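You operate a simulated robot arm through the tools that you are given. There is no shell and no other tool. Be economical: measure what you need, move in short steps, check, and stop when the job is done.

The job below is to be done with a simulated robot arm. You get a single attempt, and the scene is never put back.

Task
Pack the brown oak tray on the island top. At the end: the blue baking cup is on the teal coaster; the pink tub stands where the blue baking cup stood; the tin that says "pepper" from the island top is in the brown oak tray; the clear herb jar (marked "MINT") from the island top is in the brown oak tray; whatever was shut is shut again. Leave all else as you found it, and nothing knocked over.
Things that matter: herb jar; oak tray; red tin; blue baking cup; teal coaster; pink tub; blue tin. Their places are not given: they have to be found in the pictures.

Only the result counts: the job must be done as asked and must still hold three seconds after the hand-in. Knocking over, shifting, dropping, spilling or breaking anything else fails it.

Robot
A 5-joint arm with a two-finger parallel gripper, fixed in place. Base frame: the origin is at the foot of the arm, x ahead of it, y to its left, z up; the work surface is at about z = 0. Units: mm, rad, N and s.
With the tool pointing down near the work surface it reaches from about 260 to 680 mm from the base axis. Its first joint turns from -1.152 to 1.152 rad. The tool tilts only in the upright plane through the base axis and itself; it spins freely about its own axis. Payload 2.9 kg.
The TCP is the grasp point between the finger pads, 30 mm short of the fingertips. In the tool frame z runs along the fingers and y along their closing line. Largest opening 110 mm; finger width 20, thickness 10; the body of the gripper, 48 by 112 mm, starts 55 mm behind the TCP.
Orientation is told as [roll, pitch, yaw] about the base's x, y, z axes, in that order, counted from this pose: with the fingers straight down and closing along the base's y, the tool's x points along the base's -x, its y along +y and its z along -z.

Tools
- The arm moves only by the tool send_rows. Its argument "rows" is a list that holds one entry, the list of rows, each a list of 7 numbers: the turn, a rotation vector about the tool's x, y, z in rad, then the shift along the tool's x, y, z in mm, then the closure, from 0 (fully open) to 1 (shut). In form: [[[ax, ay, az, x, y, z, claw], ...]]. A call has 1 to 12 rows; each row is the pose to reach, as a shift and turn from the pose commanded when the call began, along the tool's axes at that moment. Each row takes 0.2 s and may step no farther than 50 mm and 0.15 rad from the row before; otherwise, or with a gripper value out of range, the whole call is refused. A pose out of reach is approached as far as the arm can. The call stops where the force on the tool passes 40 N (or 10 N more than at its start, if that is more) or the arm is blocked; 0.2 s more then pass. The fingers move at their own pace (about 108 mm/s each) and stop on an object; they squeeze with about 24 N. The grip force told is the motor's: it shows also when the fingers shut on nothing. Time passes only in rows, and 0.2 s behind the last, so rows that repeat a pose let the fingers close. The reply holds the time, the measured pose of the TCP, the force on the tool along the base axes, the opening and the grip force, in the units named above and with some noise, and new pictures: "show" is both (left out), scene, wrist or none.
- Cameras (640 x 400 px; columns grow to the right, rows downward): "scene" is fixed at [41.4, -455.8, 604]; the picture's right is [0.71, -0.70, 0.00], its down [-0.40, -0.41, -0.82] and it looks along [0.57, 0.58, -0.58] (base axes); focal length 312 px, centre (320, 200). "wrist" rides on the gripper at [72, 17, -103] in the tool frame; the picture's right is [-0.23, 0.97, 0.00], its down [-0.76, -0.18, -0.62] and it looks along [-0.61, -0.14, 0.78] (tool axes); focal length 222 px, centre (320, 200).
- pixel_to_xyz(camera, pixels): for up to 12 pixels [column, row] of the newest picture of that camera ("zoom" is the newest enlarged one), the place [x, y, z] in the base frame of the surface seen there, good to about 2 mm. The clock stands still meanwhile.
- zoom(camera, box): a new picture of the part [left, top, right, bottom] of that camera's present view, enlarged. The clock stands still meanwhile.
- finish_job(): hands the job in; it is judged then, once.

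Work in short steps. Measure before you move; look again where a grasp or a placing could have gone wrong, and mend it. You have 80 turns and 200 pictures in all, those below and enlarged ones among them. Open the gripper and draw the arm clear of the work before you hand the job in, unless the task says otherwise; then end with one line.

The tools are called after "Call:" as a command line: name --argument value ..., lists and objects as JSON in quotes. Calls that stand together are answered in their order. send_rows: Moves the arm, as the interface text tells. Its arguments: {"type":"object","properties":{"rows":{"type":"array"},"show":{"type":"string","enum":["both","scene","wrist","none"]}},"required":["rows"]} The other tools are called the same way: pixel_to_xyz (camera, pixels) gives the place of the surface under pixels of a picture; zoom (camera, box) takes an enlarged picture of a part of a camera's view; finish_job () hands the job in.

At the start:

```text
clock: 0.0
position: [448.1, 88.1, 363.0]
tcp_rot: [0.002, 0.0, 0.001]
ft_force: [-0.2, 0.3, -0.6]
grip_width: 109.8
finger_force: 0.0
```

scene: 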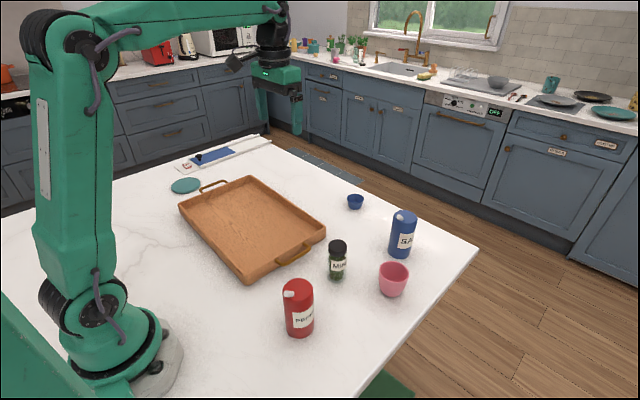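
wrist: 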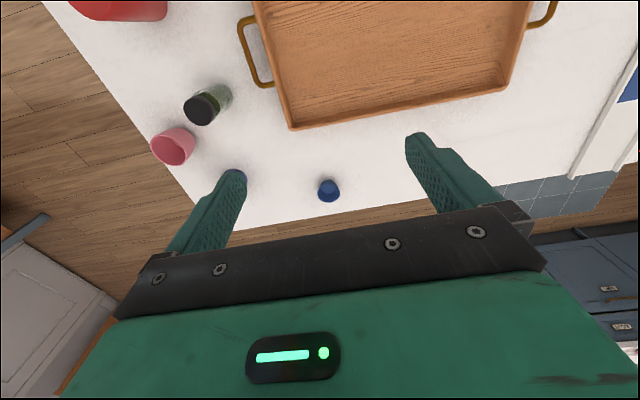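

The picture shows the coaster (186,185), tray, blue cup (355,201), blue tin (403,233), jar (338,260), tub (393,278) and red tin (298,307). I zoom in to read labels and measure.

Call:
zoom --camera "scene" --box '[260, 180, 440, 350]'

Call:
zoom --camera "scene" --box '[150, 120, 340, 290]'

Call:
pixel_to_xyz --camera "scene" --pixels '[[186, 185], [172, 188], [201, 184], [355, 207], [355, 196], [348, 196], [363, 197], [337, 244], [337, 277], [403, 214], [402, 254], [392, 294]]'

Call:
pixel_to_xyz --camera "scene" --pixels '[[380, 268], [408, 270], [394, 262], [394, 274], [298, 284], [298, 334], [284, 310], [314, 310], [255, 180], [180, 207], [244, 281], [325, 228]]'

```text
2.35 times, centred on (350, 265) of scene
```

zoom: 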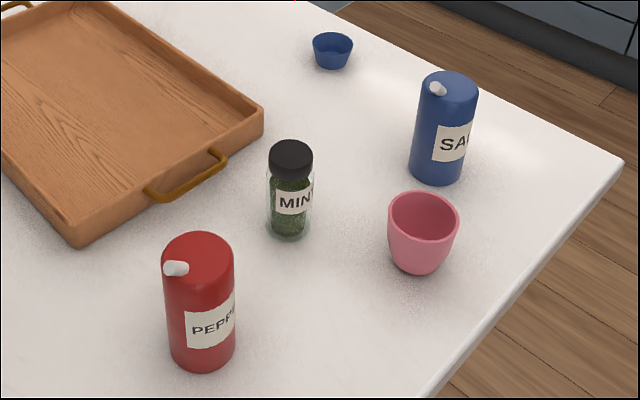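

```text
2.35 times, centred on (245, 205) of scene
```

zoom: 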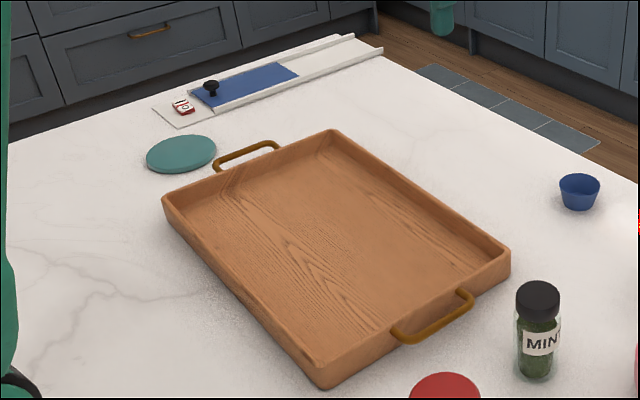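

```text
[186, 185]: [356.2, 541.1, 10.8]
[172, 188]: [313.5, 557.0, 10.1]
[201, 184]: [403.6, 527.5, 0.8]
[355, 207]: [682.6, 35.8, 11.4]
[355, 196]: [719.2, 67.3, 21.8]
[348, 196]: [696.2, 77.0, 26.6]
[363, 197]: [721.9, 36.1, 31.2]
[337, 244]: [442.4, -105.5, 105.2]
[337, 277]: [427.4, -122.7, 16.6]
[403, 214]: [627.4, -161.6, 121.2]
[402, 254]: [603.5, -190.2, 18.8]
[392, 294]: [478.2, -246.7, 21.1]
```

```text
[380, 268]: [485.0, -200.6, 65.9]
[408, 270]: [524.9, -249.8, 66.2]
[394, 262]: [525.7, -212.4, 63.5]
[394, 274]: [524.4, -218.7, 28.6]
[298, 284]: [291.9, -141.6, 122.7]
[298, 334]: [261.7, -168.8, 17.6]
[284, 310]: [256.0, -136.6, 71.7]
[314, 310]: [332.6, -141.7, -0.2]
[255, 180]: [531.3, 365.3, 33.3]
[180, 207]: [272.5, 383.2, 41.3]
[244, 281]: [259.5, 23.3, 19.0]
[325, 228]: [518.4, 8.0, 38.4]
```

Labels confirmed: red is "PEPPER", jar is "MINT". Cup is about (697,50), near the reach limit. I refine with ellipse centres and move the wrist camera nearer to the cup.

Call:
pixel_to_xyz --camera "scene" --pixels '[[299, 291], [286, 291], [312, 291], [405, 218], [394, 217], [415, 218], [338, 245], [330, 245], [345, 245], [255, 225], [230, 240], [280, 235]]'

Call:
send_rows --rows '[[[0, 0, 0, -28, -12, 28, 0], [0, 0, 0, -56, -24, 56, 0], [0, 0, 0, -84, -36, 84, 0], [0, 0, 0, -112, -48, 113, 0]]]' --show "both"

```text
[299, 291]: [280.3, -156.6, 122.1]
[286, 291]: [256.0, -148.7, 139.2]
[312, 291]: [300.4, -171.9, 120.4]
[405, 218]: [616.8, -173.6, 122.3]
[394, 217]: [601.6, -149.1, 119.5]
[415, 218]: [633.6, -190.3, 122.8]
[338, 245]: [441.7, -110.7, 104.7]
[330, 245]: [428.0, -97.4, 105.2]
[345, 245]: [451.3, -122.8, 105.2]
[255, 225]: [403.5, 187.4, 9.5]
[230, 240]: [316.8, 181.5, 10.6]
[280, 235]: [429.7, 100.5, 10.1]
```

```text
clock: 1.0
position: [559.6, 39.3, 247.3]
tcp_rot: [0.001, 0.0, 0.0]
ft_force: [-0.2, 0.8, -0.2]
grip_width: 110.1
finger_force: 0.1
```

scene: 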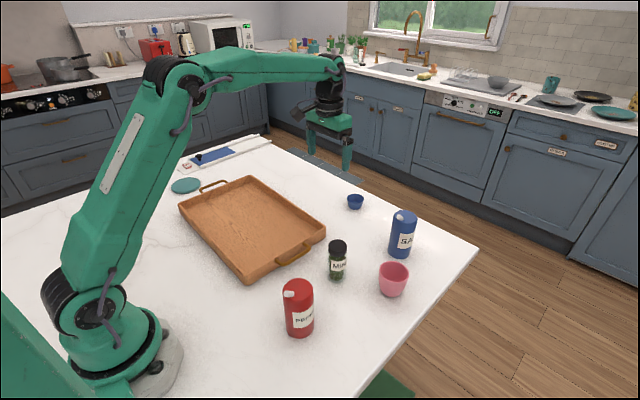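
wrist: 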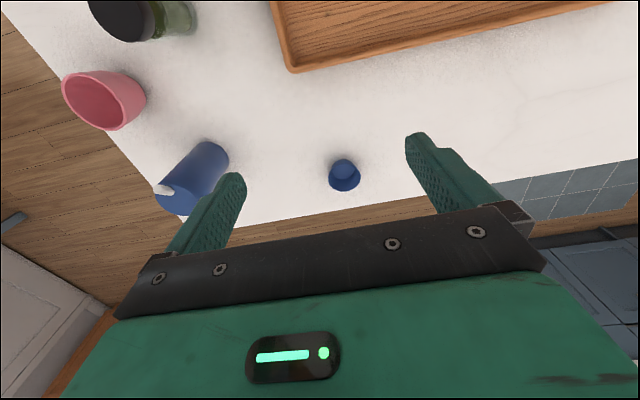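

The wrist view shows the cup at (344,175) cleanly between the fingers. I measure it closely.

Call:
zoom --camera "wrist" --box '[304, 150, 384, 200]'

Call:
pixel_to_xyz --camera "wrist" --pixels '[[329, 177], [360, 175], [345, 160], [344, 190], [346, 170], [104, 107], [66, 95], [144, 93], [108, 128], [345, 165], [203, 165], [180, 197]]'

```text
8.00 times, centred on (344, 175) of wrist
```

zoom: 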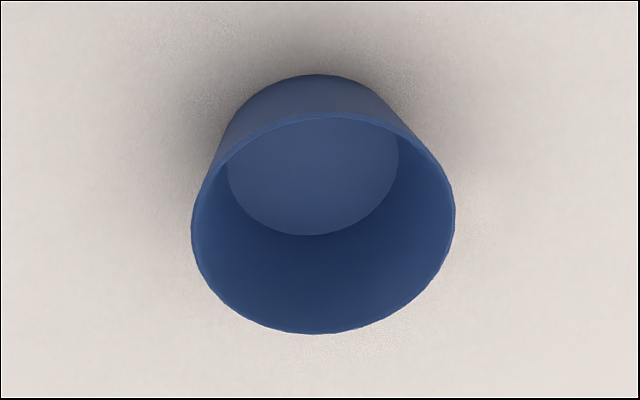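

```text
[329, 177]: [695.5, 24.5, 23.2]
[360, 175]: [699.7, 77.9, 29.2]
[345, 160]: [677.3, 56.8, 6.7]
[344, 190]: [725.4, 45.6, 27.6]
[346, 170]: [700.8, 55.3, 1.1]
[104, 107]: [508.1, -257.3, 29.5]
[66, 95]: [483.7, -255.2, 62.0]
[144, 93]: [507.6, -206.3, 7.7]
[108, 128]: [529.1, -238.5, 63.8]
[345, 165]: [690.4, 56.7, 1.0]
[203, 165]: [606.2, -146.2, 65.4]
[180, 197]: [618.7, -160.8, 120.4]
```

Cup: centre ≈ (698.5,50.5), rim Ø54, height ≈30. I move nearer and yaw to its azimuth (0.072 rad), then tilt outward for reach.

Call:
send_rows --rows '[[[0, 0, -0.024, -27, 2, 40, 0], [0, 0, -0.048, -54, 4, 80, 0], [0, 0, -0.072, -80, 6, 120, 0]]]' --show "none"

Call:
send_rows --rows '[[[0, -0.15, 0, -28, 0, 10, 0], [0, -0.3, 0, -55, 0, 20, 0], [0, -0.3, 0, -55, 0, 20, 0]]]' --show "both"

```text
clock: 1.8
position: [640.3, 44.5, 129.8]
tcp_rot: [-0.001, -0.002, 0.074]
ft_force: [0.0, 1.2, 0.1]
grip_width: 109.8
finger_force: 0.1
```

```text
clock: 2.6
position: [695.3, 48.5, 109.2]
tcp_rot: [0.001, -0.302, 0.071]
ft_force: [-0.4, 1.0, -0.3]
grip_width: 110.0
finger_force: 0.0
```

scene: 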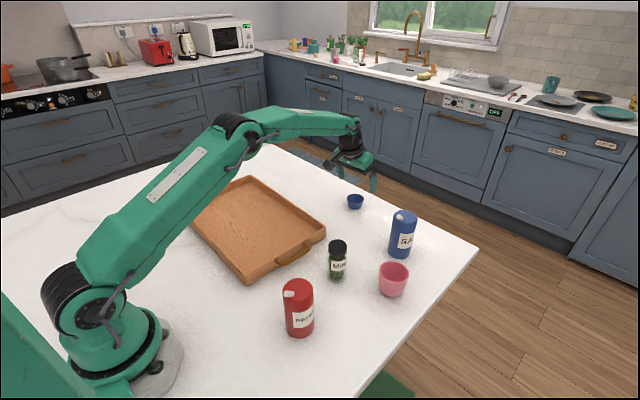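
wrist: 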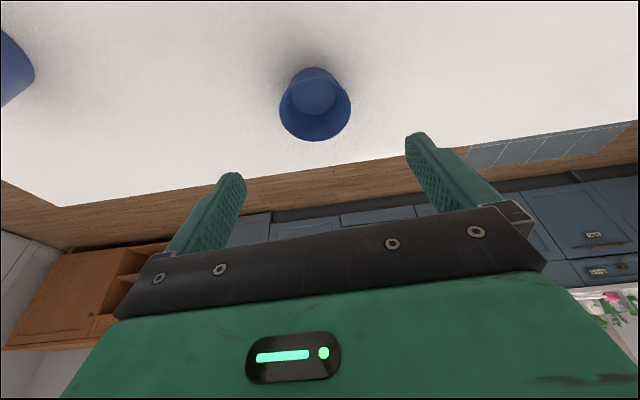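

Aligned radially; y is 1.8 mm low. I descend 73 mm vertically to TCP z≈36.

Call:
send_rows --rows '[[[0, 0, 0, 7, 1.8, 23, 0], [0, 0, 0, 14, 1.8, 46, 0], [0, 0, 0, 18, 1.8, 59, 0], [0, 0, 0, 21.6, 1.8, 69.8, 0], [0, 0, 0, 21.6, 1.8, 69.8, 0]]]' --show "both"

```text
clock: 3.8
position: [693.7, 49.9, 36.3]
tcp_rot: [-0.002, -0.3, 0.073]
ft_force: [0.2, 0.1, -0.4]
grip_width: 110.1
finger_force: 0.1
```

scene: 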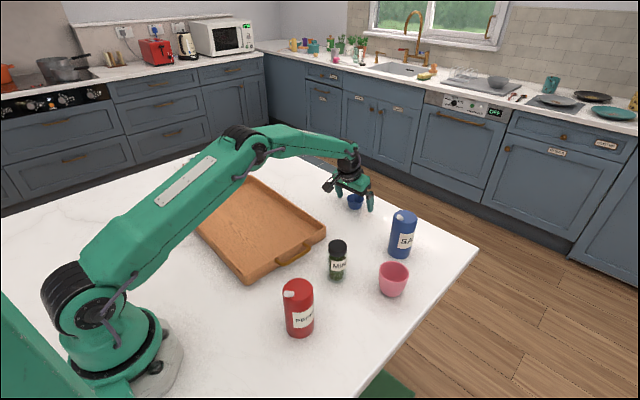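
wrist: 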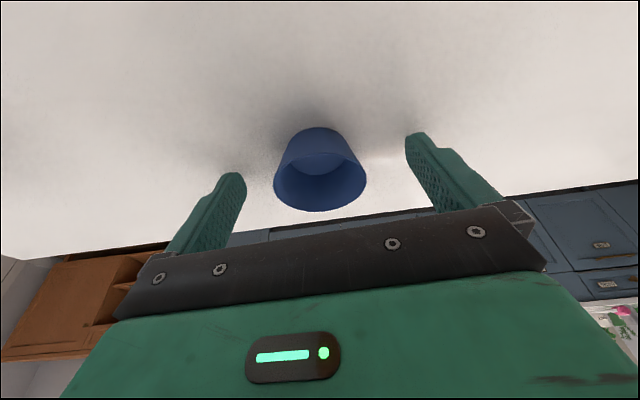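

The cup sits between the fingers; I close.

Call:
send_rows --rows '[[[0, 0, 0, 0, 0, 0, 0.3], [0, 0, 0, 0, 0, 0, 0.6], [0, 0, 0, 0, 0, 0, 0.6], [0, 0, 0, 0, 0, 0, 0.6]]]' --show "wrist"

```text
clock: 4.8
position: [693.2, 51.6, 35.4]
tcp_rot: [-0.001, -0.3, 0.072]
ft_force: [-0.1, -0.3, -0.2]
grip_width: 54.9
finger_force: 24.0
```

wrist: 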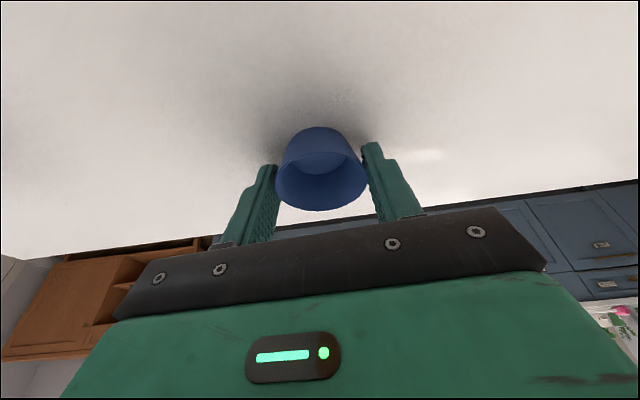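

Gripped (54.9 mm). I lift 130 mm, draw in to r≈600, and check the cup is held.

Call:
send_rows --rows '[[[0, 0, 0, -6, 0, -20, 0.6], [0, 0, 0, -17, 0, -55, 0.6], [0, 0, 0, -28, 0, -92, 0.6], [0, 0, 0, -38.4, 0, -124.2, 0.6], [0, 0, 0, 7.5, 0, -138.4, 0.6], [0, 0, 0, 52.4, 0, -152.3, 0.6]]]' --show "both"

```text
clock: 6.2
position: [599.7, 44.9, 167.5]
tcp_rot: [-0.001, -0.299, 0.074]
ft_force: [0.0, -0.8, 0.0]
grip_width: 54.9
finger_force: 24.1
```

scene: 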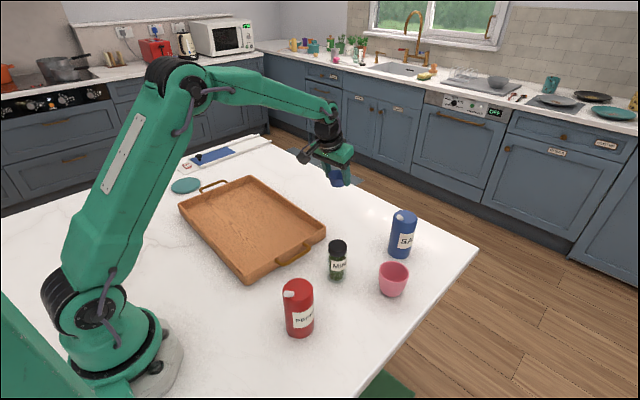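
wrist: 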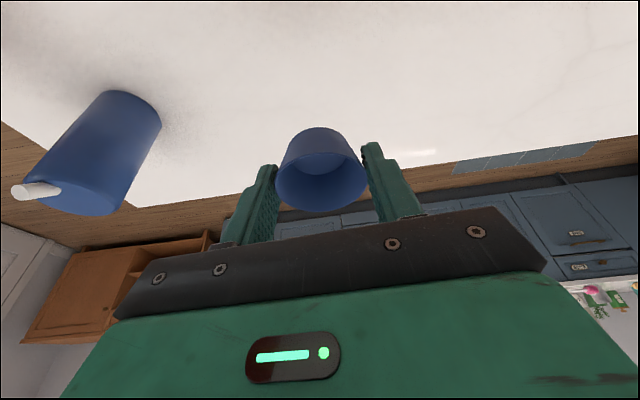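

The cup is held level in the hand. I swing about the base axis by 0.9156 rad toward the coaster.

Call:
send_rows --rows '[[[-0.02255, 0, -0.07289, 1.67, 45.7, -0.52, 0.6], [-0.0451, 0, -0.1458, 6.66, 91.2, -2.06, 0.6], [-0.0676, 0, -0.2187, 14.95, 136.1, -4.62, 0.6], [-0.0902, 0, -0.2916, 26.49, 180.3, -8.19, 0.6], [-0.1127, 0, -0.3644, 41.2, 223.4, -12.75, 0.6], [-0.1353, 0, -0.4373, 59.0, 265.2, -18.26, 0.6], [-0.1578, 0, -0.5102, 79.8, 305.4, -24.7, 0.6], [-0.1804, 0, -0.5831, 103.5, 343.9, -32.0, 0.6], [-0.2029, 0, -0.656, 129.9, 380.4, -40.2, 0.6], [-0.2255, 0, -0.7289, 158.9, 414.6, -49.2, 0.6], [-0.248, 0, -0.8018, 190.3, 446.5, -58.9, 0.6], [-0.2706, 0, -0.8747, 223.9, 475.7, -69.3, 0.6]]]' --show "both"

```text
clock: 8.8
position: [331.9, 502.3, 168.4]
tcp_rot: [-0.001, -0.301, 0.99]
ft_force: [-0.8, -0.3, 0.5]
grip_width: 54.9
finger_force: 24.2
```

scene: 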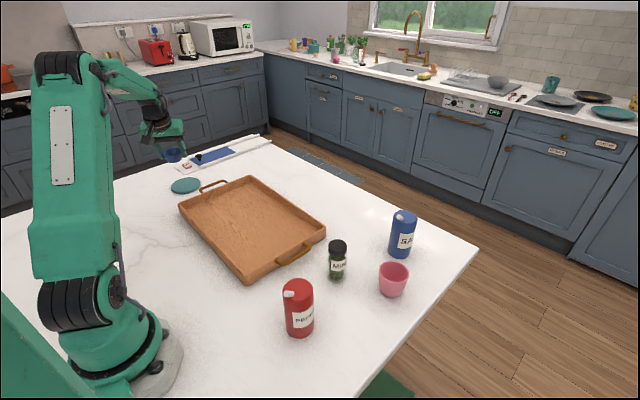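
wrist: 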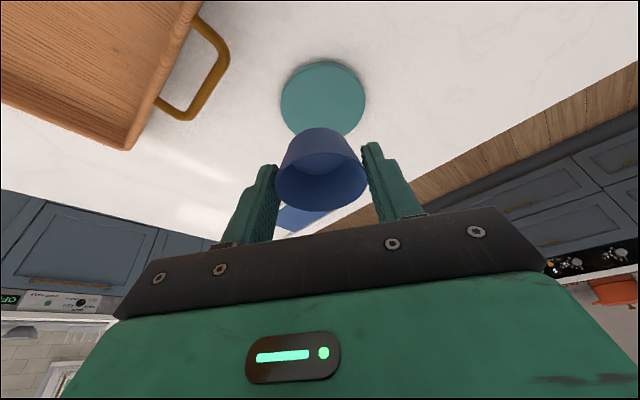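

The coaster shows at (323,99) in the wrist view; I measure its edges.

Call:
pixel_to_xyz --camera "wrist" --pixels '[[323, 99], [283, 101], [363, 97], [322, 66], [300, 110], [350, 110]]'

Call:
zoom --camera "scene" --box '[130, 130, 290, 230]'

Call:
pixel_to_xyz --camera "scene" --pixels '[[186, 179], [186, 192], [173, 186], [199, 184], [194, 180], [178, 191]]'

```text
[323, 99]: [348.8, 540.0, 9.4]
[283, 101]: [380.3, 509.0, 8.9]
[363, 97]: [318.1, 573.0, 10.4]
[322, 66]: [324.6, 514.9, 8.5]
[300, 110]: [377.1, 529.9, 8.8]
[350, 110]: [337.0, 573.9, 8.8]
```

```text
4.00 times, centred on (210, 180) of scene
```

zoom: 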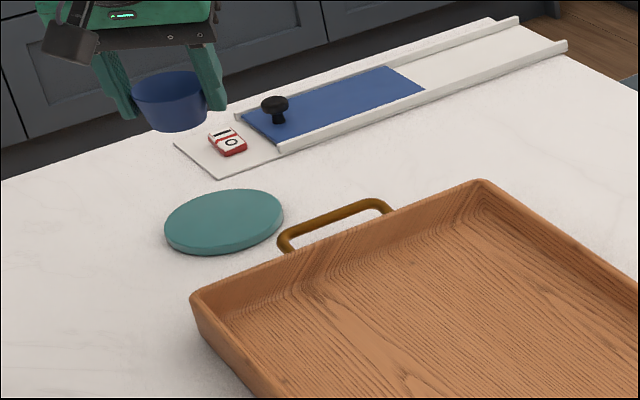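

```text
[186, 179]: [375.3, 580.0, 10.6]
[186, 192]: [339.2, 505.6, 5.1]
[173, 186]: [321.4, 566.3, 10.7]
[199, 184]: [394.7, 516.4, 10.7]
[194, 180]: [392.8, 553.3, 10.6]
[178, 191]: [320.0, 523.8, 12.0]
```

Coaster centre ≈ (355,541), top z≈9.5, R≈45. I move out 40 mm and descend until the cup is ~1 mm above it.

Call:
send_rows --rows '[[[0, 0, 0, -14.6, 1, 20.2, 0.6], [0, 0, 0, -29.3, 2, 40.5, 0.6], [0, 0, 0, -17.5, 2, 78.7, 0.6], [0, 0, 0, -7.2, 2, 112.1, 0.6], [0, 0, 0, -2.2, 2, 128.4, 0.6], [0, 0, 0, -2.2, 2, 128.4, 0.6]]]' --show "both"

Call:
zoom --camera "scene" --box '[146, 140, 226, 200]'

```text
clock: 10.2
position: [349.9, 536.7, 45.8]
tcp_rot: [0.001, -0.301, 0.99]
ft_force: [-1.3, 0.5, 3.2]
grip_width: 55.2
finger_force: 23.8
```

scene: 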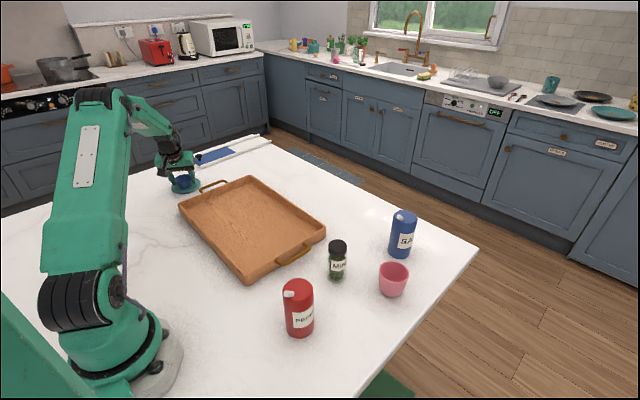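
wrist: 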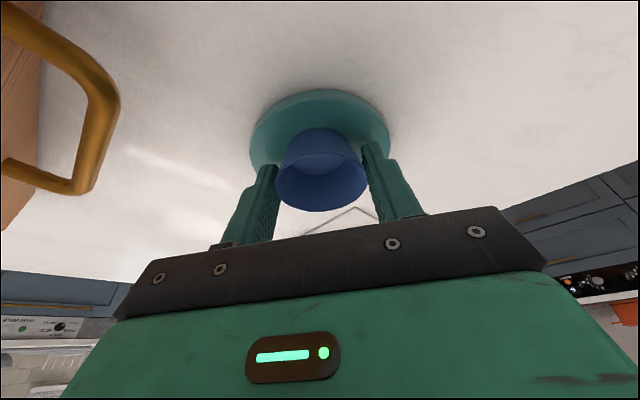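

```text
6.67 times, centred on (186, 170) of scene
```

zoom: 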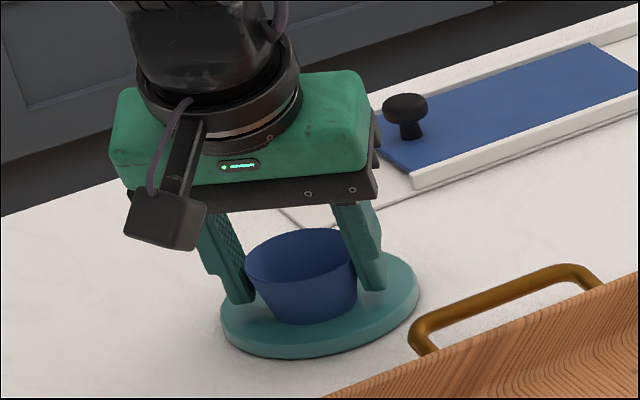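

The cup bears lightly on the coaster (3.2 N), near its centre. I open partly and check.

Call:
send_rows --rows '[[[0, 0, 0, 0, 0, 0, 0.4], [0, 0, 0, 0, 0, 0, 0.25], [0, 0, 0, 0, 0, 0, 0.25], [0, 0, 0, -6, 0, -19, 0.25], [0, 0, 0, -15, 0, -48, 0.25], [0, 0, 0, -28, 0, -90, 0.25], [0, 0, 0, -39, 0, -126, 0.25]]]' --show "both"

Call:
zoom --camera "scene" --box '[146, 140, 226, 200]'

```text
clock: 11.8
position: [351.1, 536.2, 176.8]
tcp_rot: [0.002, -0.301, 0.987]
ft_force: [0.0, 0.2, 0.5]
grip_width: 82.5
finger_force: 0.1
```

scene: 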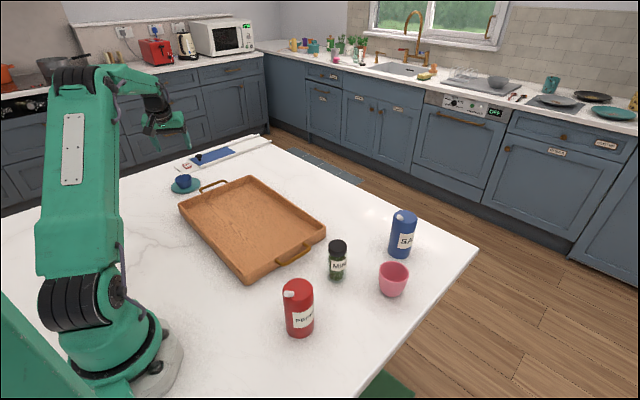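
wrist: 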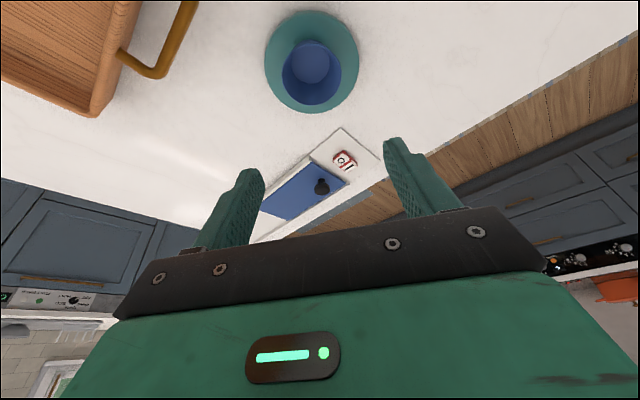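

```text
6.67 times, centred on (186, 170) of scene
```

zoom: 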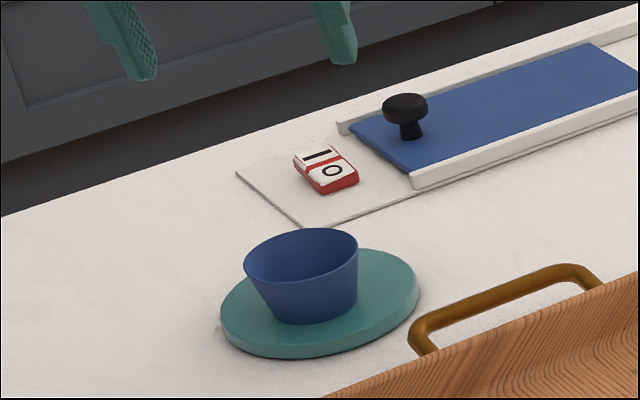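

The cup stands on the coaster. Now I draw in, raise, and start swinging toward the pink tub.

Call:
send_rows --rows '[[[0, 0, 0, 41.5, 0, -25, 0.1], [0, 0, 0, 83, 0, -50, 0.1], [0, 0, 0, 124.4, 0, -75.1, 0.1], [0.02624, 0, 0.08483, 126.2, -44.3, -75.7, 0.1], [0.05248, 0, 0.16966, 131.9, -88.3, -77.4, 0.1], [0.07872, 0, 0.25449, 141.2, -131.6, -80.3, 0.1], [0.10496, 0, 0.33932, 154.2, -173.9, -84.3, 0.1], [0.1312, 0, 0.42415, 170.7, -214.8, -89.4, 0.1], [0.15744, 0, 0.50898, 190.6, -254.0, -95.5, 0.1], [0.18368, 0, 0.59381, 213.7, -291.2, -102.7, 0.1], [0.20992, 0, 0.67864, 239.9, -326.1, -110.8, 0.1], [0.23616, 0, 0.76347, 269.0, -358.4, -119.8, 0.1]]]' --show "none"

Call:
send_rows --rows '[[[0.0261, 0, 0.08435, 1.9, -44.1, -0.6, 0.1], [0.0522, 0, 0.1687, 7.4, -87.8, -2.3, 0.1], [0.0783, 0, 0.25306, 16.7, -130.9, -5.2, 0.1], [0.1044, 0, 0.33741, 29.5, -173.0, -9.1, 0.1], [0.1305, 0, 0.42177, 45.8, -213.7, -14.2, 0.1], [0.1566, 0, 0.50612, 65.5, -252.8, -20.3, 0.1], [0.1827, 0, 0.59047, 88.4, -289.8, -27.3, 0.1]]]' --show "both"

```text
clock: 14.4
position: [490.8, 95.6, 211.4]
tcp_rot: [0.0, -0.3, 0.187]
ft_force: [-0.5, -0.4, -0.1]
grip_width: 99.0
finger_force: 0.1
```

```text
clock: 16.0
position: [453.6, -206.1, 212.1]
tcp_rot: [0.002, -0.299, -0.431]
ft_force: [-0.6, -0.5, 0.4]
grip_width: 98.8
finger_force: 0.1
```

scene: 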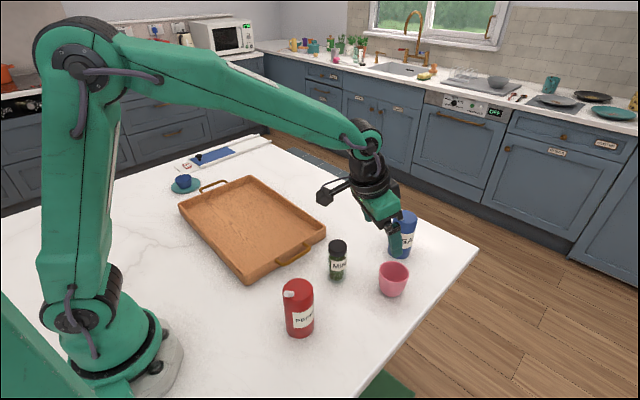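
wrist: 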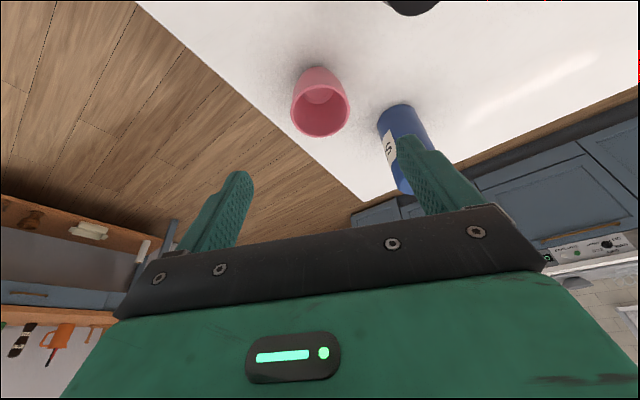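

The tub is at (320,103) in the wrist view, well aligned; I measure its rim and base.

Call:
zoom --camera "wrist" --box '[272, 56, 368, 146]'

Call:
pixel_to_xyz --camera "wrist" --pixels '[[291, 111], [349, 107], [319, 84], [321, 135], [319, 68], [319, 96], [306, 74], [334, 73]]'

```text
4.44 times, centred on (320, 101) of wrist
```

zoom: 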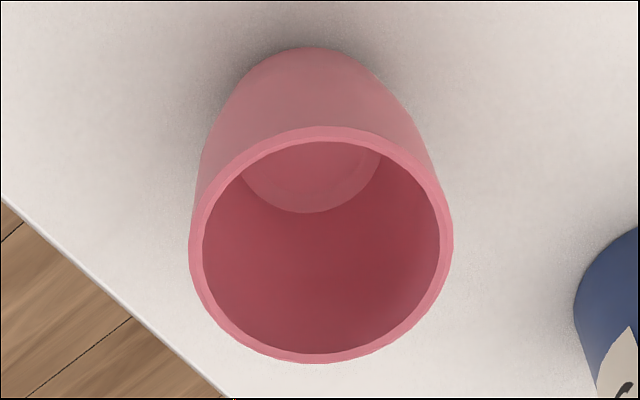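

```text
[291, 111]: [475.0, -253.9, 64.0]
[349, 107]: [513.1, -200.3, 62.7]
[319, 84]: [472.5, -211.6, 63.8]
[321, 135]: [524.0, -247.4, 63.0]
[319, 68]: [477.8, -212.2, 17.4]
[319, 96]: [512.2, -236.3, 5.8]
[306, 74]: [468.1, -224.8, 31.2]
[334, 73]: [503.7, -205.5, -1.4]
```

Tub centre ≈ (497,-228.5), rim Ø66, height ≈64. I descend to TCP z≈58 around it.

Call:
send_rows --rows '[[[0, 0, 0, -17, -1.2, 26.2, 0.1], [0, 0, 0, -34, -2.5, 52.4, 0.1], [0, 0, 0, -20.7, -2.5, 95.4, 0.1], [0, 0, 0, -8.9, -2.5, 133.6, 0.1], [0, 0, 0, -0.4, -2.5, 161.3, 0.1], [0, 0, 0, -0.4, -2.5, 161.3, 0.1]]]' --show "both"

```text
clock: 17.4
position: [495.1, -231.7, 56.9]
tcp_rot: [-0.002, -0.3, -0.43]
ft_force: [0.1, 0.1, 0.9]
grip_width: 98.8
finger_force: 0.0
```

scene: 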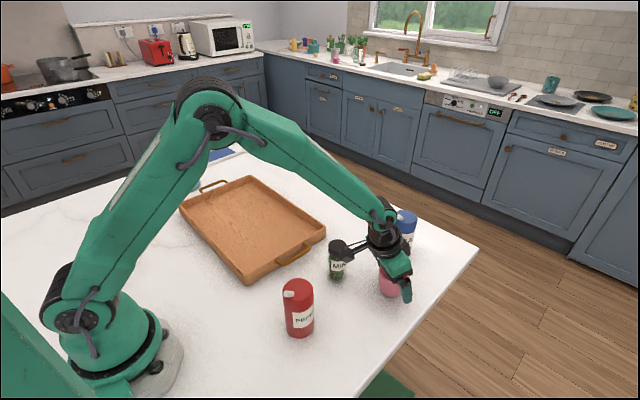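
wrist: 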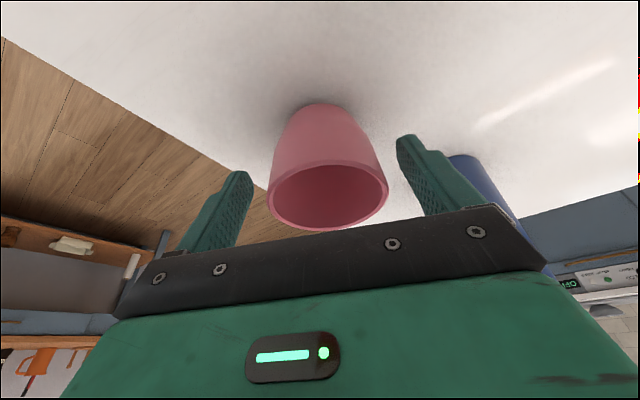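

The tub is between the fingers, about 2–3 mm to the left-finger side; I nudge and close.

Call:
send_rows --rows '[[[0, 0, 0, 0, 2.5, 0, 0.1], [0, 0, 0, 0, 2.5, 0, 0.3], [0, 0, 0, 0, 2.5, 0, 0.55], [0, 0, 0, 0, 2.5, 0, 0.55], [0, 0, 0, 0, 2.5, 0, 0.55]]]' --show "wrist"

```text
clock: 18.6
position: [495.6, -229.6, 58.7]
tcp_rot: [0.001, -0.301, -0.428]
ft_force: [0.2, 1.0, -0.4]
grip_width: 65.9
finger_force: 23.8
```

wrist: 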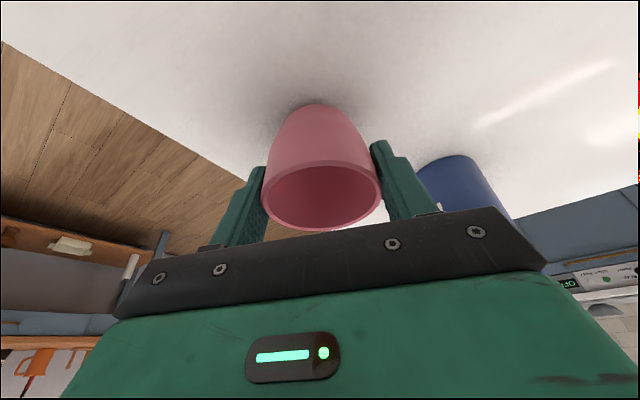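

Gripped (65.9 mm). I lift 160 mm and swing 0.505 rad to the old cup spot's azimuth.

Call:
send_rows --rows '[[[0, 0, 0, -9, 0, -29, 0.55], [0, 0, 0, -21, 0, -68, 0.55], [0, 0, 0, -34, 0, -110, 0.55], [0, 0, 0, -47.3, 0, -152.8, 0.55], [-0.0213, 0, -0.0689, -45.9, 39.3, -153.2, 0.55], [-0.0426, 0, -0.1378, -41.9, 78.5, -154.5, 0.55], [-0.0639, 0, -0.2066, -35.1, 117.2, -156.6, 0.55], [-0.0852, 0, -0.2755, -25.8, 155.3, -159.5, 0.55], [-0.1065, 0, -0.3444, -13.8, 192.6, -163.2, 0.55], [-0.1278, 0, -0.4133, 0.8, 228.9, -167.7, 0.55], [-0.1491, 0, -0.4821, 17.7, 264.0, -172.9, 0.55], [-0.1491, 0, -0.4821, 17.7, 264.0, -172.9, 0.55]]]' --show "both"

```text
clock: 21.2
position: [544.9, 41.2, 217.0]
tcp_rot: [0.0, -0.301, 0.077]
ft_force: [-0.8, 0.1, -0.1]
grip_width: 65.9
finger_force: 23.7
```

scene: 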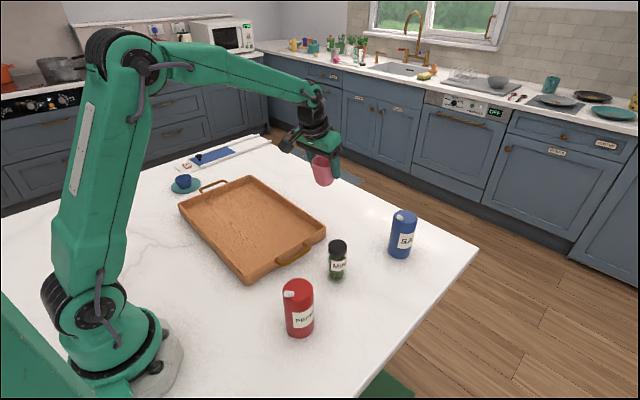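
wrist: 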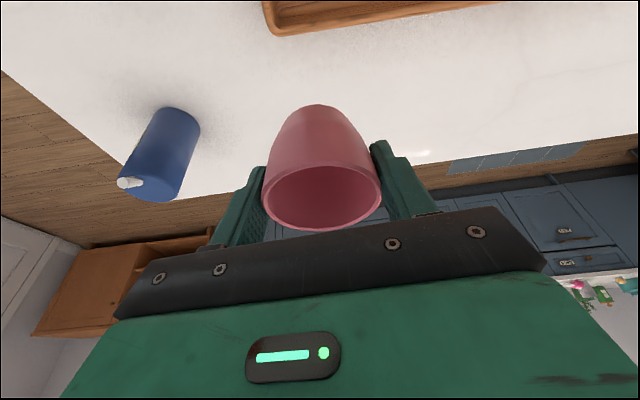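

Tub held upright. I extend 153 mm outward and down 60 mm, staying above the surface, then check the position.

Call:
send_rows --rows '[[[0, 0, 0, -32, -0.5, 25.6, 0.55], [0, 0, 0, -64.2, -1, 51.2, 0.55], [0, 0, 0, -96.3, -1.5, 76.9, 0.55], [0, 0, 0, -128.4, -2, 102.5, 0.55], [0, 0, 0, -128.4, -2, 102.5, 0.55]]]' --show "none"

```text
clock: 22.4
position: [700.5, 51.5, 158.3]
tcp_rot: [0.0, -0.299, 0.078]
ft_force: [-0.1, 0.0, -0.2]
grip_width: 66.0
finger_force: 23.7
```

Position is within 3 mm of target; small correction and descend ~98 mm.

Call:
send_rows --rows '[[[0, 0, 0, 10.6, -0.5, 32.6, 0.55], [0, 0, 0, 21.3, -1, 65.2, 0.55], [0, 0, 0, 27.9, -1, 85.5, 0.55], [0, 0, 0, 30.4, -1, 93.2, 0.55], [0, 0, 0, 30.4, -1, 93.2, 0.55]]]' --show "both"

Call:
zoom --camera "scene" --box '[310, 160, 400, 220]'

```text
clock: 23.6
position: [695.9, 48.6, 60.2]
tcp_rot: [-0.001, -0.299, 0.076]
ft_force: [1.2, 1.1, -0.4]
grip_width: 65.9
finger_force: 23.5
```

scene: 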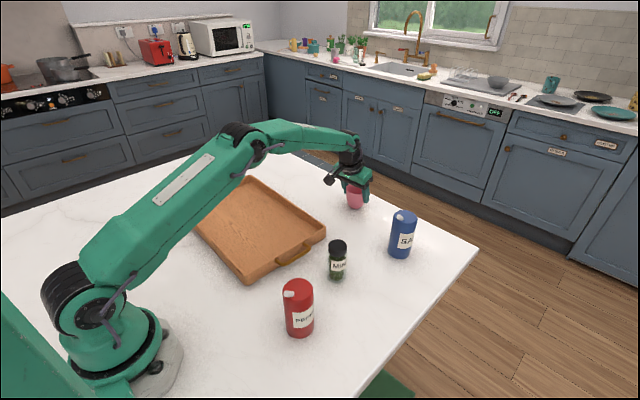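
wrist: 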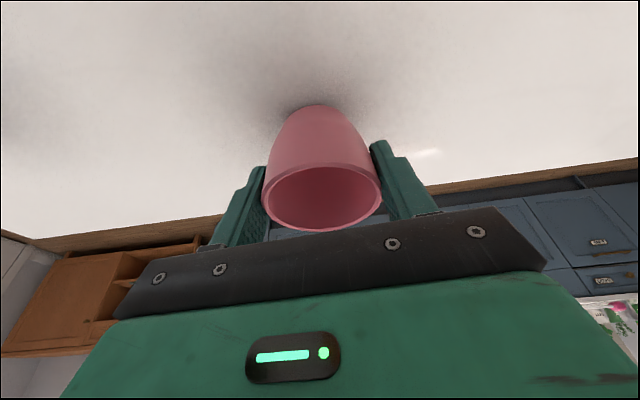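

```text
6.67 times, centred on (355, 190) of scene
```

zoom: 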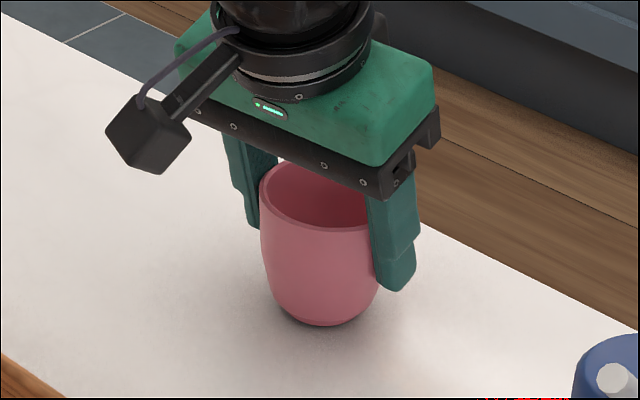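

Still just above the surface; I lower 2 mm with a 1 mm sideways fix, then open.

Call:
send_rows --rows '[[[0, 0, 0, -0.5, 1, 0.2, 0.55], [0, 0, 0, 0.1, 1, 2.1, 0.55], [0, 0, 0, 0.1, 1, 2.1, 0.55]]]' --show "none"

```text
clock: 24.4
position: [697.6, 50.3, 57.3]
tcp_rot: [-0.002, -0.3, 0.077]
ft_force: [-0.1, 0.8, 0.5]
grip_width: 65.9
finger_force: 24.3
```

Force is still near zero, so I lower 1.2 mm more.

Call:
send_rows --rows '[[[0, 0, 0, 0.35, 0, 1.15, 0.55], [0, 0, 0, 0.35, 0, 1.15, 0.55]]]' --show "none"

```text
clock: 25.0
position: [697.5, 50.3, 57.6]
tcp_rot: [-0.001, -0.301, 0.075]
ft_force: [-0.7, -0.9, 3.0]
grip_width: 65.7
finger_force: 23.6
```

Contact (3 N). I open, rise 110 mm, and look.

Call:
send_rows --rows '[[[0, 0, 0, 0, 0, 0, 0.3], [0, 0, 0, 0, 0, 0, 0.15], [0, 0, 0, 0, 0, 0, 0.15], [0, 0, 0, -6, 0, -19, 0.15], [0, 0, 0, -18, 0, -57, 0.15], [0, 0, 0, -32.5, 0, -105, 0.15]]]' --show "both"

Call:
zoom --camera "wrist" --box '[260, 20, 388, 150]'

```text
refused: row 6 steps farther than a row can; nothing moved
```

```text
3.08 times, centred on (324, 85) of wrist
```

zoom: 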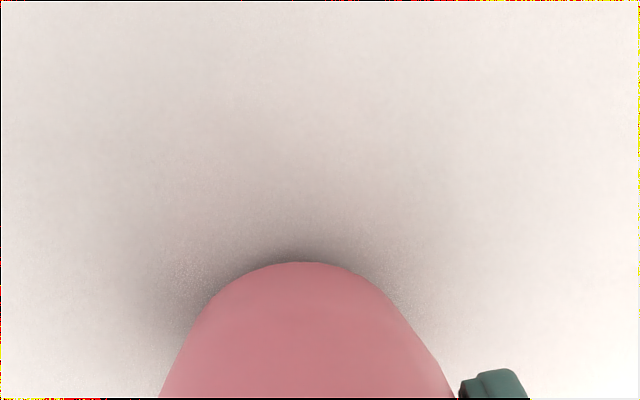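

The last step was slightly over 50 mm; I resend with smaller steps.

Call:
send_rows --rows '[[[0, 0, 0, 0, 0, 0, 0.3], [0, 0, 0, 0, 0, 0, 0.15], [0, 0, 0, 0, 0, 0, 0.15], [0, 0, 0, -6, 0, -19, 0.15], [0, 0, 0, -18, 0, -57, 0.15], [0, 0, 0, -25, 0, -81, 0.15], [0, 0, 0, -32.5, 0, -105, 0.15]]]' --show "both"

Call:
pixel_to_xyz --camera "wrist" --pixels '[[320, 150], [283, 130], [357, 128], [320, 100]]'

```text
clock: 26.6
position: [698.1, 50.2, 167.4]
tcp_rot: [-0.001, -0.299, 0.077]
ft_force: [-0.4, -0.3, -0.3]
grip_width: 93.3
finger_force: 0.1
```

scene: 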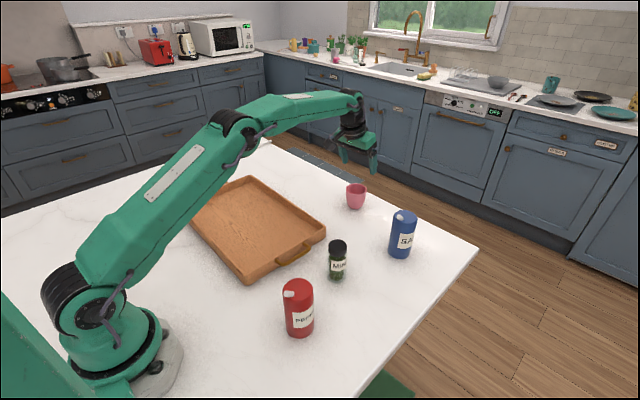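
wrist: 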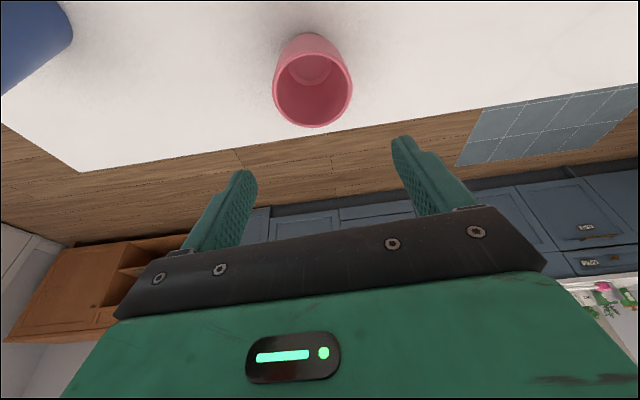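

```text
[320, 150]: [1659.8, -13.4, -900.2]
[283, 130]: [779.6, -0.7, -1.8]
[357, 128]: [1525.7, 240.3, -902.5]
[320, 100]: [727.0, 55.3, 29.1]
```

The tub stands upright; I verify its centre from rim points.

Call:
pixel_to_xyz --camera "wrist" --pixels '[[274, 90], [351, 87], [312, 54], [313, 125], [309, 67]]'

```text
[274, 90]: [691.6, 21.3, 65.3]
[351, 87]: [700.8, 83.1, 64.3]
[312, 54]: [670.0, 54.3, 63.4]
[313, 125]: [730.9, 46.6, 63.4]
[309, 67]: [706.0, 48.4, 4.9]
```

Tub is at ≈(698.5,51), matching the cup's old spot. Next I draw in, untilt and rise, heading for the jar at (441,-110).

Call:
send_rows --rows '[[[0, 0.05, 0, 35.6, 0, -22, 0.15], [0, 0.1, 0, 71.2, 0, -44, 0.15], [0, 0.15, 0, 106.8, 0, -66, 0.15], [0, 0.2, 0, 142.4, 0, -88, 0.15], [0, 0.25, 0, 178, 0, -110, 0.15], [0, 0.3, 0, 213.5, 0, -132, 0.15], [0, 0.3, 0, 213.5, 0, -132, 0.15]]]' --show "wrist"

```text
clock: 28.2
position: [457.3, 31.7, 230.3]
tcp_rot: [0.0, 0.003, 0.077]
ft_force: [0.0, 0.5, 0.2]
grip_width: 93.5
finger_force: 0.0
```

wrist: 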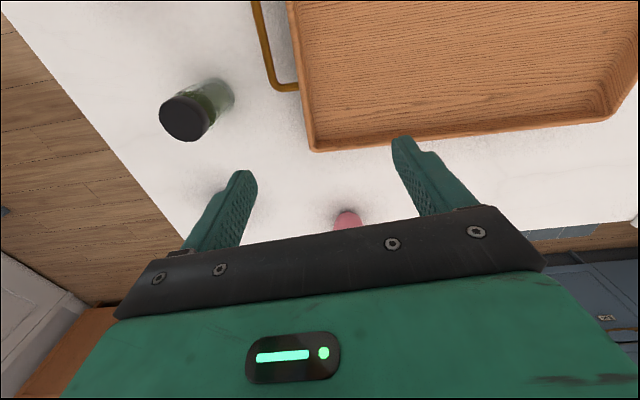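

Tool is vertical now. I measure the jar in this view.

Call:
pixel_to_xyz --camera "wrist" --pixels '[[161, 118], [208, 118], [182, 98], [186, 139], [184, 118], [230, 100]]'

Call:
zoom --camera "wrist" --box '[140, 60, 300, 160]'

```text
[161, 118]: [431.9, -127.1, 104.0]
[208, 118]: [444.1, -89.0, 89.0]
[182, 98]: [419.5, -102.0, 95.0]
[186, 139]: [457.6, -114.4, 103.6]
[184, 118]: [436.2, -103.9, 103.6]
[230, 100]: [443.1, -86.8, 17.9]
```

```text
4.00 times, centred on (220, 110) of wrist
```

zoom: 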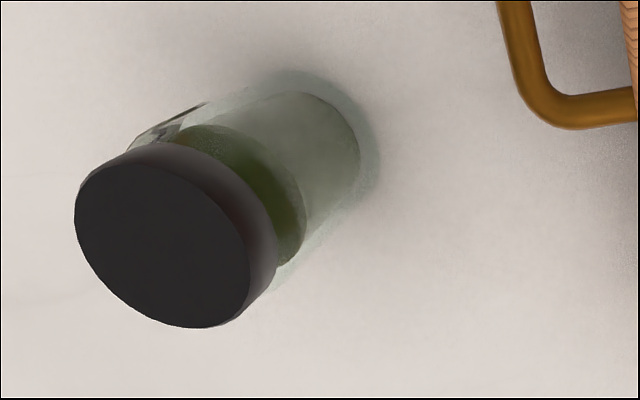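

Jar centre ≈ (439,-109), Ø≈38, height 104. I move above it with yaw back to 0.

Call:
send_rows --rows '[[[0, 0, 0.02, 7, -35, 10, 0.15], [0, 0, 0.04, 14, -70, 20, 0.15], [0, 0, 0.06, 21, -105, 30, 0.15], [0, 0, 0.077, 28.8, -139.2, 40, 0.15], [0, 0, 0.077, 28.8, -139.2, 40, 0.15]]]' --show "wrist"

```text
clock: 29.4
position: [436.9, -109.8, 190.1]
tcp_rot: [0.001, 0.001, -0.001]
ft_force: [0.1, -0.2, 0.3]
grip_width: 93.5
finger_force: 0.0
```

wrist: 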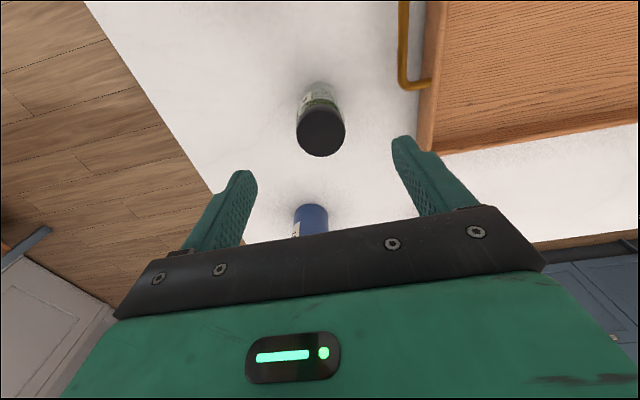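

The jar is centred laterally (col 321). Quick check of x from the lid edges.

Call:
pixel_to_xyz --camera "wrist" --pixels '[[298, 133], [343, 131], [320, 113], [321, 155], [320, 133]]'

```text
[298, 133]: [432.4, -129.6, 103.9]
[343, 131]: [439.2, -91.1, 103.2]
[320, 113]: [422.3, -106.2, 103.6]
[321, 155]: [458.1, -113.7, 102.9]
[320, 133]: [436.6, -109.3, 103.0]
```

Centre (439,-110). I descend 115 mm with +2 mm in x.

Call:
send_rows --rows '[[[0, 0, 0, -2, 0, 35, 0.15], [0, 0, 0, -2, 0, 70, 0.15], [0, 0, 0, -2, 0, 100, 0.15], [0, 0, 0, -2, 0, 115, 0.15], [0, 0, 0, -2, 0, 115, 0.5], [0, 0, 0, -2, 0, 115, 0.8], [0, 0, 0, -2, 0, 115, 0.8], [0, 0, 0, -2, 0, 115, 0.8]]]' --show "both"

```text
clock: 31.2
position: [439.7, -109.6, 72.9]
tcp_rot: [0.0, -0.001, -0.001]
ft_force: [0.9, 0.5, 0.6]
grip_width: 46.9
finger_force: 24.1
```

scene: 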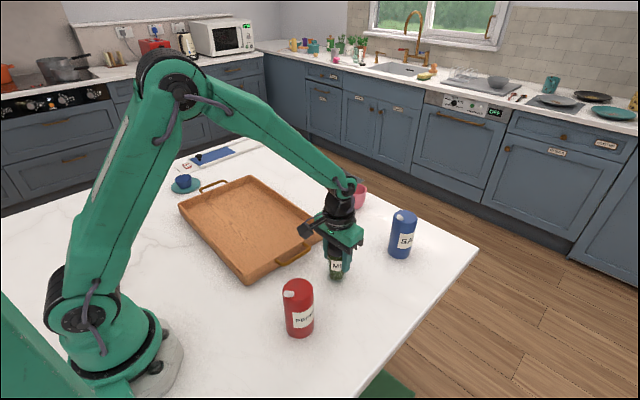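
wrist: 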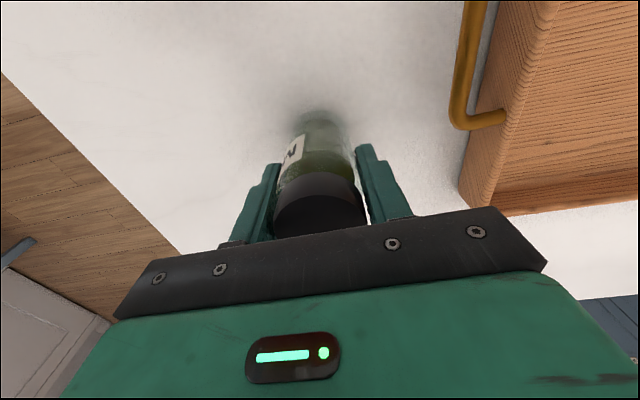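

Jar gripped (46.9 mm glass body). I lift 95 mm and carry it along +y over the tray.

Call:
send_rows --rows '[[[0, 0, 0, 0, 0, -25, 0.8], [0, 0, 0, 0, 0, -60, 0.8], [0, 0, 0, 0, 0, -95, 0.8], [0, 0, 0, 0, 45, -95, 0.8], [0, 0, 0, 0, 93, -95, 0.8], [0, 0, 0, 0, 141, -95, 0.8], [0, 0, 0, 0, 189, -95, 0.8], [0, 0, 0, 0, 237, -95, 0.8], [0, 0, 0, 0, 285, -95, 0.8], [0, 0, 0, 0, 330, -95, 0.8], [0, 0, 0, 0, 350, -95, 0.8], [0, 0, 0, 0, 350, -95, 0.8]]]' --show "both"

```text
clock: 33.8
position: [439.2, 242.7, 167.4]
tcp_rot: [0.0, -0.001, -0.002]
ft_force: [0.1, -0.4, -0.8]
grip_width: 47.1
finger_force: 24.2
```

scene: 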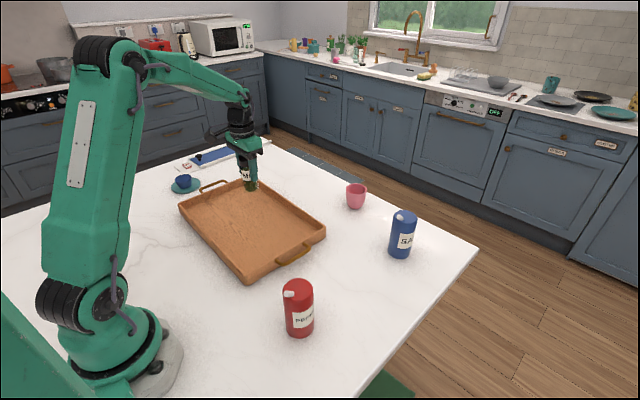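
wrist: 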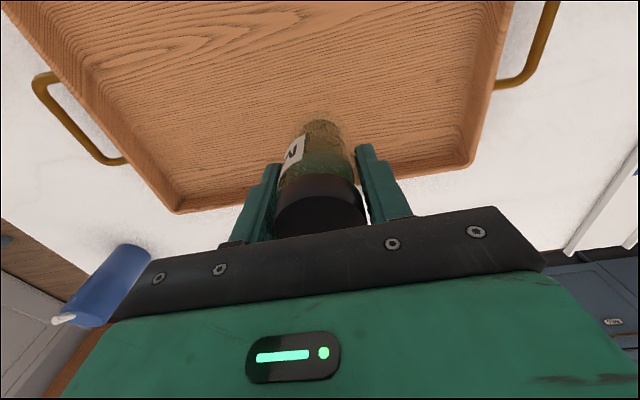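

Over the tray floor (z≈10). I descend 82 mm to just above contact.

Call:
send_rows --rows '[[[0, 0, 0, 4, 0, 40, 0.8], [0, 0, 0, 4, 0, 70, 0.8], [0, 0, 0, 4, 0, 80, 0.8], [0, 0, 0, 4, 0, 82, 0.8], [0, 0, 0, 4, 0, 82, 0.8]]]' --show "none"

```text
clock: 35.0
position: [434.4, 240.6, 86.3]
tcp_rot: [0.001, 0.001, -0.001]
ft_force: [-0.7, 0.0, -1.0]
grip_width: 47.0
finger_force: 24.2
```

No contact yet; I lower in 1 mm increments.

Call:
send_rows --rows '[[[0, 0, 0, 0, 0, 0.8, 0.8], [0, 0, 0, 0, 0, 1.6, 0.8], [0, 0, 0, 0, 0, 1.6, 0.8]]]' --show "none"

```text
clock: 35.8
position: [435.7, 241.3, 85.0]
tcp_rot: [0.0, 0.0, -0.001]
ft_force: [0.8, -0.7, -1.0]
grip_width: 47.3
finger_force: 24.1
```

Still none; another 1.5 mm.

Call:
send_rows --rows '[[[0, 0, 0, 0, 0, 0.8, 0.8], [0, 0, 0, 0, 0, 1.5, 0.8], [0, 0, 0, 0, 0, 1.5, 0.8]]]' --show "none"

```text
clock: 36.6
position: [436.3, 241.9, 84.6]
tcp_rot: [0.0, -0.002, -0.001]
ft_force: [0.1, 0.3, -1.5]
grip_width: 47.3
finger_force: 24.0
```

Continuing 1.5 mm more, looking at the picture.

Call:
send_rows --rows '[[[0, 0, 0, 0, 0, 0.8, 0.8], [0, 0, 0, 0, 0, 1.5, 0.8], [0, 0, 0, 0, 0, 1.5, 0.8]]]' --show "scene"

Call:
zoom --camera "scene" --box '[220, 140, 300, 220]'

```text
clock: 37.4
position: [434.7, 241.4, 83.5]
tcp_rot: [0.001, 0.002, -0.001]
ft_force: [-0.4, -1.0, -1.5]
grip_width: 47.1
finger_force: 24.9
```

scene: 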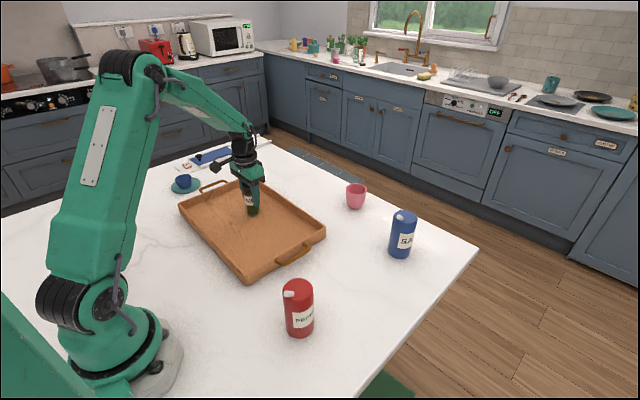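

```text
5.00 times, centred on (260, 180) of scene
```

zoom: 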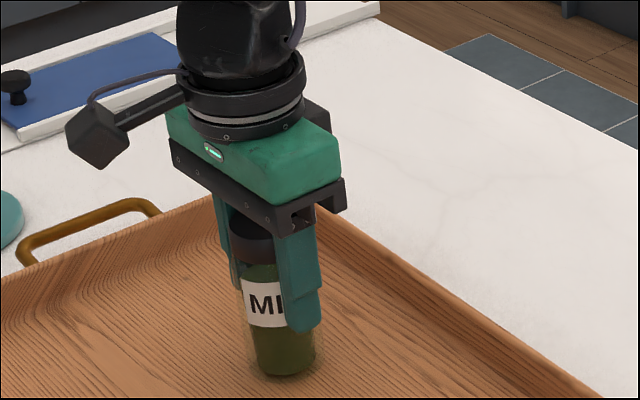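

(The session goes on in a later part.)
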